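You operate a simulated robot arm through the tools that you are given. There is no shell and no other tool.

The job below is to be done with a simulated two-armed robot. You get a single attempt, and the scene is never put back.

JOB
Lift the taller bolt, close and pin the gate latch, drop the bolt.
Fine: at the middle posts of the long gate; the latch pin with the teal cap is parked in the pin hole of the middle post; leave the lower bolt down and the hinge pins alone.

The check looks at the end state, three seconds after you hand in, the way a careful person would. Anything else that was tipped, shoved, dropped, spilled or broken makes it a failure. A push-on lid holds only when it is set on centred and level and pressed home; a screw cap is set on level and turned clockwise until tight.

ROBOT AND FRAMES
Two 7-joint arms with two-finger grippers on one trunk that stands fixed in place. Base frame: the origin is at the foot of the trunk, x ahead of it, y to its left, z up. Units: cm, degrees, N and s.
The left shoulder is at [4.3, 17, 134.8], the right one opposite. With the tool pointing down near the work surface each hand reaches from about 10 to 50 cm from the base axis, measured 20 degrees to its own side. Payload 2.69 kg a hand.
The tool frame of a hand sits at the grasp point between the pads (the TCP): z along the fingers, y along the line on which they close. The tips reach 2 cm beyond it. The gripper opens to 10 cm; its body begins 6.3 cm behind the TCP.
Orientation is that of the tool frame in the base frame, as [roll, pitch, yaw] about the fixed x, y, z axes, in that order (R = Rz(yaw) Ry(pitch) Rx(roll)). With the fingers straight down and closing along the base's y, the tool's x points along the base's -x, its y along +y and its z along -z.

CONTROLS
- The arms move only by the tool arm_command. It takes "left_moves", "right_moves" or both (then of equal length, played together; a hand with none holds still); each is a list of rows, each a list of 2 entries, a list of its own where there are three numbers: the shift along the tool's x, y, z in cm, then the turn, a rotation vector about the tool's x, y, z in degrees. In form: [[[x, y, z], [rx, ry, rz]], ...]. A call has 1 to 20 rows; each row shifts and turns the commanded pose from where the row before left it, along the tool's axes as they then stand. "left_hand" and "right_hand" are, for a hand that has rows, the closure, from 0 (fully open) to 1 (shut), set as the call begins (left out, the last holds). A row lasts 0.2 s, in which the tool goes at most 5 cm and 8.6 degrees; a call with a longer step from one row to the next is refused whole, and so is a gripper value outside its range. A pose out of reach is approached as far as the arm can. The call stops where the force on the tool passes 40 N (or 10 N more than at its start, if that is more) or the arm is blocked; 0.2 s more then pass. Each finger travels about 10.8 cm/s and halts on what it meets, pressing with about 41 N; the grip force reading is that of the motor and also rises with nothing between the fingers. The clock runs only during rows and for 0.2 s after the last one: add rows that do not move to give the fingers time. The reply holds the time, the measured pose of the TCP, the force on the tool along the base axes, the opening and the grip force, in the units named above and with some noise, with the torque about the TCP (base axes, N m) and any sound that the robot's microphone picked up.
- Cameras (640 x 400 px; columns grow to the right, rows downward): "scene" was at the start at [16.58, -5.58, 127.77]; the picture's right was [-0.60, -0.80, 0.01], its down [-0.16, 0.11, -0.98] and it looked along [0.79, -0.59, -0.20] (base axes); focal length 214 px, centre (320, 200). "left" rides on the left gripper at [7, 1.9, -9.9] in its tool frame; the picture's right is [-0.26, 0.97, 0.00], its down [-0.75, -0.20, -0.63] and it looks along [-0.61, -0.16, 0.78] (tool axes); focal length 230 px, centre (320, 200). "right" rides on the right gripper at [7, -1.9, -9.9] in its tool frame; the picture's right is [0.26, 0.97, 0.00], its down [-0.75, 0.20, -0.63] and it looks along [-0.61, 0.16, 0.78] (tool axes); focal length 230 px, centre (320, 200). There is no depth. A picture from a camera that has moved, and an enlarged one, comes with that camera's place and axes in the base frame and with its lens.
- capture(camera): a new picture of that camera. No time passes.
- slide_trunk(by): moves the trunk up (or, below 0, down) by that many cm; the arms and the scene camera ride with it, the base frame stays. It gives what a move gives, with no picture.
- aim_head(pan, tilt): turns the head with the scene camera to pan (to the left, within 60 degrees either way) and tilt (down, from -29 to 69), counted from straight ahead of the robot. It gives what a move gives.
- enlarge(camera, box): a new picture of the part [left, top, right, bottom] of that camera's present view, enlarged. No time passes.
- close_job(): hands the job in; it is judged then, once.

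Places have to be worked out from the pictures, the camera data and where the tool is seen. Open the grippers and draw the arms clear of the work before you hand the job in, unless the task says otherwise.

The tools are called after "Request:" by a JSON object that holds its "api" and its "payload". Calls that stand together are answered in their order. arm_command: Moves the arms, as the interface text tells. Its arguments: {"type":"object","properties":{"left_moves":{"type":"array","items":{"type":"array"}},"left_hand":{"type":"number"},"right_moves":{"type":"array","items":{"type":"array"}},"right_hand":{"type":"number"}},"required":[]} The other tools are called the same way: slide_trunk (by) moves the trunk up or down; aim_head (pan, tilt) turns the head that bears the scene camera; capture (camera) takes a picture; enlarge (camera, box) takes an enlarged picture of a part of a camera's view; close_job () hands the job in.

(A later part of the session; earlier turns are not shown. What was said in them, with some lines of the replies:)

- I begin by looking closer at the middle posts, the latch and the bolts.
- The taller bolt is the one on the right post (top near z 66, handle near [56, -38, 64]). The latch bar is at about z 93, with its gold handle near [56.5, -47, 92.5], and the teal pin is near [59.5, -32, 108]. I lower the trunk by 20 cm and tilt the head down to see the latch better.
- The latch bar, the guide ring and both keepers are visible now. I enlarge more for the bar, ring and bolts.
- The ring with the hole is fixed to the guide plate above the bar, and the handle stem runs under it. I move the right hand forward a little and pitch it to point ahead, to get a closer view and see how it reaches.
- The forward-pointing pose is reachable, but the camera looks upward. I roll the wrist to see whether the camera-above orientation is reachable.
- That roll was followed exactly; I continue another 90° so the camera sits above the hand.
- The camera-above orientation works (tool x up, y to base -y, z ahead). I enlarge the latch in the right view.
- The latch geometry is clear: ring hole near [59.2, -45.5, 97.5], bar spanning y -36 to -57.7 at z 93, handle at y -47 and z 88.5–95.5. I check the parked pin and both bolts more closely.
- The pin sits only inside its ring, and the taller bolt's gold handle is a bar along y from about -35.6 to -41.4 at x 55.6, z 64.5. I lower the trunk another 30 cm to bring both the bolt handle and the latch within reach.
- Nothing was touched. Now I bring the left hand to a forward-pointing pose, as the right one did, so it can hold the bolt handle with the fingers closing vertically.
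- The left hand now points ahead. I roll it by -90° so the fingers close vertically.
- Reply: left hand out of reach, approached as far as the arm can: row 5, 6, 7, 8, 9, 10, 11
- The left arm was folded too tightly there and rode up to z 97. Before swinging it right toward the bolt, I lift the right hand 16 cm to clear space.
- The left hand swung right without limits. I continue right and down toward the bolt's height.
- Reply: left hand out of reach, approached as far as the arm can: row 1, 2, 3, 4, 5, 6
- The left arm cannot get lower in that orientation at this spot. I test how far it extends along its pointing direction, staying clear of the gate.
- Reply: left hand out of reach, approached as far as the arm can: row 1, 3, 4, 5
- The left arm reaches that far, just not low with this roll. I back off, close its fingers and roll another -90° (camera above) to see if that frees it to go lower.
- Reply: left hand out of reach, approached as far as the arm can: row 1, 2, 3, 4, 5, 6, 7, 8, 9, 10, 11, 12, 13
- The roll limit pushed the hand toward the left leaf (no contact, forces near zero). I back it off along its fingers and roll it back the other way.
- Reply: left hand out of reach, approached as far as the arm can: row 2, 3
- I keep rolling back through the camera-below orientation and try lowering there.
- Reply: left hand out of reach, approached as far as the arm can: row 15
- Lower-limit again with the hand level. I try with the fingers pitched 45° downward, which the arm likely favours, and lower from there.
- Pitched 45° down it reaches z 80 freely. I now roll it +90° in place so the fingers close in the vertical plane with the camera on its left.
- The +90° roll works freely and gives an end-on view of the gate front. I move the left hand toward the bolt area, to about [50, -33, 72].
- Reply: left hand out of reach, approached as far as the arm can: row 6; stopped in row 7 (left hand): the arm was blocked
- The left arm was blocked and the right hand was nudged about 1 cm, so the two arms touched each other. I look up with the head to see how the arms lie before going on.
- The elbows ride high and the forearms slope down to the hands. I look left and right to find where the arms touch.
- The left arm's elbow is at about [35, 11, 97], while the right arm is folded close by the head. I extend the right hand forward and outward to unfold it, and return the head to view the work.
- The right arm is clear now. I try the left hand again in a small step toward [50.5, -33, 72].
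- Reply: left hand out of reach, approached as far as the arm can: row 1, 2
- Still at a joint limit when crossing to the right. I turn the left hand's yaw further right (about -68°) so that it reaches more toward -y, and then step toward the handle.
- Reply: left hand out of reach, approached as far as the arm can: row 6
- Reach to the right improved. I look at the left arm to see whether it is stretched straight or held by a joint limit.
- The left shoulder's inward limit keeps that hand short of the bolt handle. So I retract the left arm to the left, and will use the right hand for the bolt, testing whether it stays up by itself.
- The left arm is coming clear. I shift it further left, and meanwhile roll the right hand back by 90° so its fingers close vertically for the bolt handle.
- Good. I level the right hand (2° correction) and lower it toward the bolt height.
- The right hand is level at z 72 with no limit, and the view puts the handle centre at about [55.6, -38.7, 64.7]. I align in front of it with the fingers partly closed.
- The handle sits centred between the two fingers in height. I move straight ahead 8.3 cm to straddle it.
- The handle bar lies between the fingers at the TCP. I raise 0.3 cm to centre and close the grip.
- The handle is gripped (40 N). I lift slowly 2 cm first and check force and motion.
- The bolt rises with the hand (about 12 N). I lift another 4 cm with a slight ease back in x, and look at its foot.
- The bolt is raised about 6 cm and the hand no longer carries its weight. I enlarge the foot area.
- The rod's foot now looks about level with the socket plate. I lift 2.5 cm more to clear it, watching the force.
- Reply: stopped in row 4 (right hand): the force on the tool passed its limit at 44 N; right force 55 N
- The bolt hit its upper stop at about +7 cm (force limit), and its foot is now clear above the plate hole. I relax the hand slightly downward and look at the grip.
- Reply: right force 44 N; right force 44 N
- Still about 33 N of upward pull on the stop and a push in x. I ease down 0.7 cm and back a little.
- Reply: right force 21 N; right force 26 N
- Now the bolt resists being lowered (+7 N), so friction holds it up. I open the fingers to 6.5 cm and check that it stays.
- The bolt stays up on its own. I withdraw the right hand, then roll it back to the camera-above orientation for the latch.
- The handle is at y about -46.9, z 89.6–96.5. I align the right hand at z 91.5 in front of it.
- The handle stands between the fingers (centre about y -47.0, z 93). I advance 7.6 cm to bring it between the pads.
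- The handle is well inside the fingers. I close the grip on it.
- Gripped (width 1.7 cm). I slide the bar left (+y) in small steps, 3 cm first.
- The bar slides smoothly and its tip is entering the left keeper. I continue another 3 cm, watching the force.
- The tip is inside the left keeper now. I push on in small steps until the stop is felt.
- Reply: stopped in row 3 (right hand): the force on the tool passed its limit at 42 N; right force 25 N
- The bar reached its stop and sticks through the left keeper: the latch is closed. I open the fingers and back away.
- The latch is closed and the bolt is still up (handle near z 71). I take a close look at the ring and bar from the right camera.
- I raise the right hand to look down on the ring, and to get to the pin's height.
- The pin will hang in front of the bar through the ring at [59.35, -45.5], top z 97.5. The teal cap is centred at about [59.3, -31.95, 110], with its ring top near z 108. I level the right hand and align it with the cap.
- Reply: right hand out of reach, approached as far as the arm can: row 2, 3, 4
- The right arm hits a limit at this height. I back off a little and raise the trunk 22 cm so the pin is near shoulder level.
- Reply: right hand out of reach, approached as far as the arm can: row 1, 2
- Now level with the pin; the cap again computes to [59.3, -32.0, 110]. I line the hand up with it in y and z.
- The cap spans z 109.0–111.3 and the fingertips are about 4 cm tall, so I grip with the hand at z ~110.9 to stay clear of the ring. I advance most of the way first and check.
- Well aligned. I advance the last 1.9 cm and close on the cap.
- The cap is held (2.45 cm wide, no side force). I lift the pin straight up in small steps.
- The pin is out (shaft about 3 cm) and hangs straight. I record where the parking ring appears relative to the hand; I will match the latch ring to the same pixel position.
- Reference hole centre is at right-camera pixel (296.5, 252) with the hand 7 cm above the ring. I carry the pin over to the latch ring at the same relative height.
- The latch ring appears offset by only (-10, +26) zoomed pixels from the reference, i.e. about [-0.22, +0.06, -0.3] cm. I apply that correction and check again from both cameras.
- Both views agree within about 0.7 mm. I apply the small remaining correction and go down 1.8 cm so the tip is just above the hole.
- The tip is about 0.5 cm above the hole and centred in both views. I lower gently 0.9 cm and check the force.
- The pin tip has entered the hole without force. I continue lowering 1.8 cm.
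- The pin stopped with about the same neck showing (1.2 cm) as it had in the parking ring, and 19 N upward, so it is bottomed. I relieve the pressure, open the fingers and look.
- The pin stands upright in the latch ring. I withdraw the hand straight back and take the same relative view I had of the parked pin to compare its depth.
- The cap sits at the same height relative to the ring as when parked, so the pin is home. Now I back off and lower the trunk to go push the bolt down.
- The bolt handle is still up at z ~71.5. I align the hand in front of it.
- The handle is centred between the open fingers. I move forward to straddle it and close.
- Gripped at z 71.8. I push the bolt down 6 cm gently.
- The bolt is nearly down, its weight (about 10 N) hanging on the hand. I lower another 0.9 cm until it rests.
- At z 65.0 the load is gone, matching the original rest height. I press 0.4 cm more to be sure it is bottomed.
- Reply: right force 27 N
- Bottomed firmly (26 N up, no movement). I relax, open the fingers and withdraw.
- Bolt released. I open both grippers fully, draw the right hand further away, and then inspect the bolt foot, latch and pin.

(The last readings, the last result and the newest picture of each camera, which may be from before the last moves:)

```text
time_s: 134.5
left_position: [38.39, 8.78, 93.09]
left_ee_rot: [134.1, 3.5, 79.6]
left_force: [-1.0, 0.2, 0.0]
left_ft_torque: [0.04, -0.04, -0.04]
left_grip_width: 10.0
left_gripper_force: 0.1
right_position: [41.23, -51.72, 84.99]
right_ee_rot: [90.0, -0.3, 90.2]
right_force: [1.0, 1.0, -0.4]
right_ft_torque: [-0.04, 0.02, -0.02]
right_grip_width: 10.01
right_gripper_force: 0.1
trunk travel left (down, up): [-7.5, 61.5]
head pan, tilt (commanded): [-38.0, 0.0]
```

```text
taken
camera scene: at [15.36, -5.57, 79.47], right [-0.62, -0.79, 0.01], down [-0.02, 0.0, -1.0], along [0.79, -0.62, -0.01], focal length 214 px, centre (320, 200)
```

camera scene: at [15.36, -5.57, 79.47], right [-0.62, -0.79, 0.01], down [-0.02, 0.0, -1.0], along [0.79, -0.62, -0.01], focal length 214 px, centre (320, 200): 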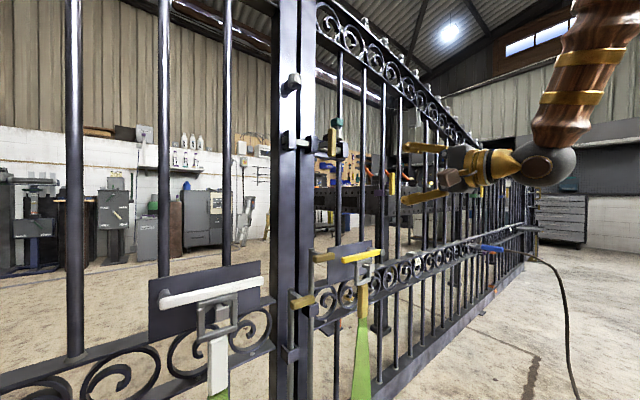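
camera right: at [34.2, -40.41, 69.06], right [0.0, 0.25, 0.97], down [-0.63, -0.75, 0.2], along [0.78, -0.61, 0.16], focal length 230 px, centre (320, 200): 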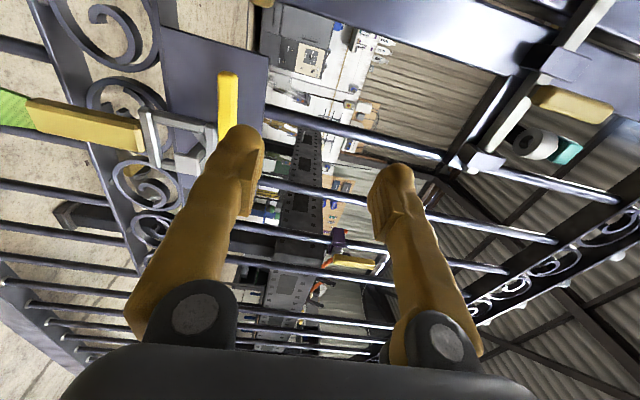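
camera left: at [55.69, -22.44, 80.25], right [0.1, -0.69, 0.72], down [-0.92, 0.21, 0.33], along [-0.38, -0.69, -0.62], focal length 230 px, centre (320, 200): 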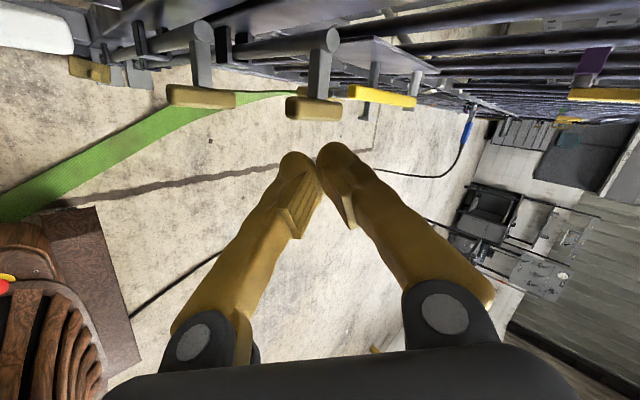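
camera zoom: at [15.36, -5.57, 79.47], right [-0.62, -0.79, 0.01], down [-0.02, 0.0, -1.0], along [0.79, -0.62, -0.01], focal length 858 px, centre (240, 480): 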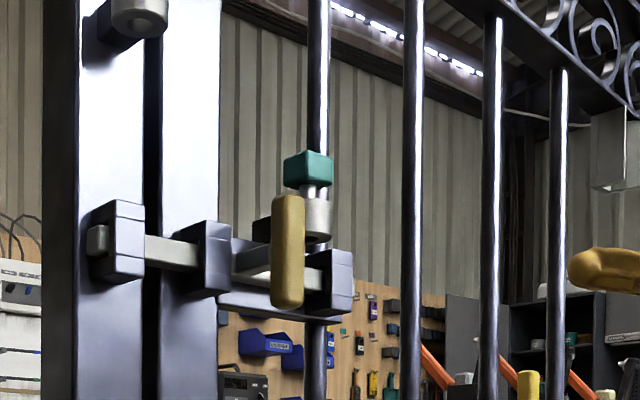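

The bolt is down and the latch closed. I enlarge the ring from below to check the pin's seating.

Request:
{"api": "enlarge", "payload": {"camera": "scene", "box": [320, 110, 352, 150]}}

Request:
{"api": "enlarge", "payload": {"camera": "scene", "box": [276, 65, 308, 105]}}

```text
10.00 times, centred on (336, 130) of scene
camera zoom: at [15.36, -5.57, 79.47], right [-0.62, -0.79, 0.01], down [-0.02, 0.0, -1.0], along [0.79, -0.62, -0.01], focal length 2145 px, centre (160, 900)
```

zoom: 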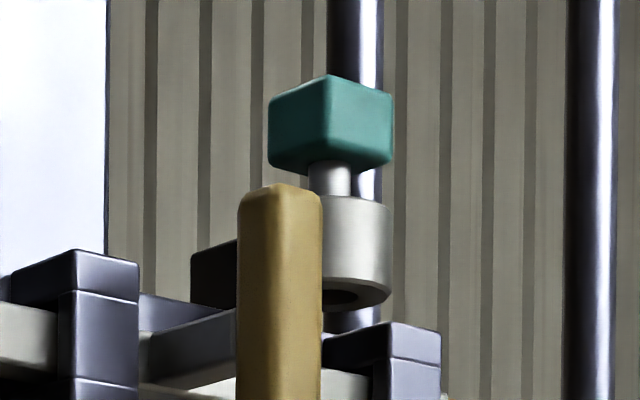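

```text
10.00 times, centred on (292, 85) of scene
camera zoom: at [15.36, -5.57, 79.47], right [-0.62, -0.79, 0.01], down [-0.02, 0.0, -1.0], along [0.79, -0.62, -0.01], focal length 2145 px, centre (600, 1350)
```

zoom: 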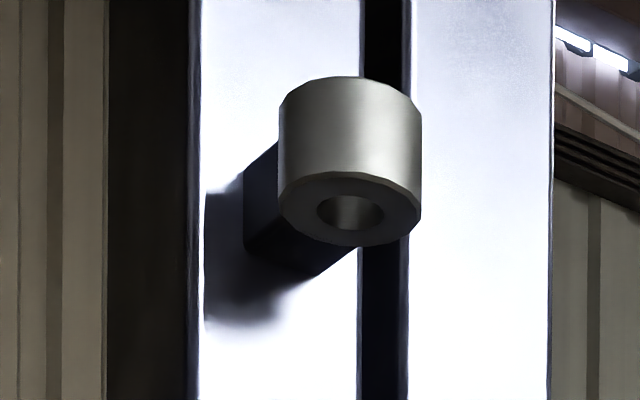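

The pin stands upright in the latch ring at the same depth as in its parking ring. The bar is fully through the left keeper, the taller bolt is back at its original height in its socket, and the lower bolt is untouched. Both hands are open and clear of the work, so I hand in.

Request:
{"api": "close_job", "payload": {}}

```text
The job is handed in.
```

I finished the job and handed it in; I haven't seen the result of the check.

- **Taller bolt:** I lifted it about 7 cm until its foot cleared the floor socket, and it stayed up by itself. After pinning the latch I pushed it back down until it bottomed, at the same height as at the start.
- **Latch:** I slid the bar left to its stop. Its end sticks out through the keeper on the left post.
- **Pin:** the teal-capped pin now stands upright in the latch ring. It stops about 1.2 cm short of the cap touching the ring. It sat at that same depth in the parking hole, so I took that as seated.
- **Left alone:** I did not touch the lower bolt or the hinge pins.

While I was looking for a way to use the left arm, the left arm was blocked once and the right hand was nudged about 1 cm, most likely by the two arms touching. Nothing on the gate was hit. The left arm could not reach the bolt, so the right hand did all the work. Both grippers are open and clear of the gate.
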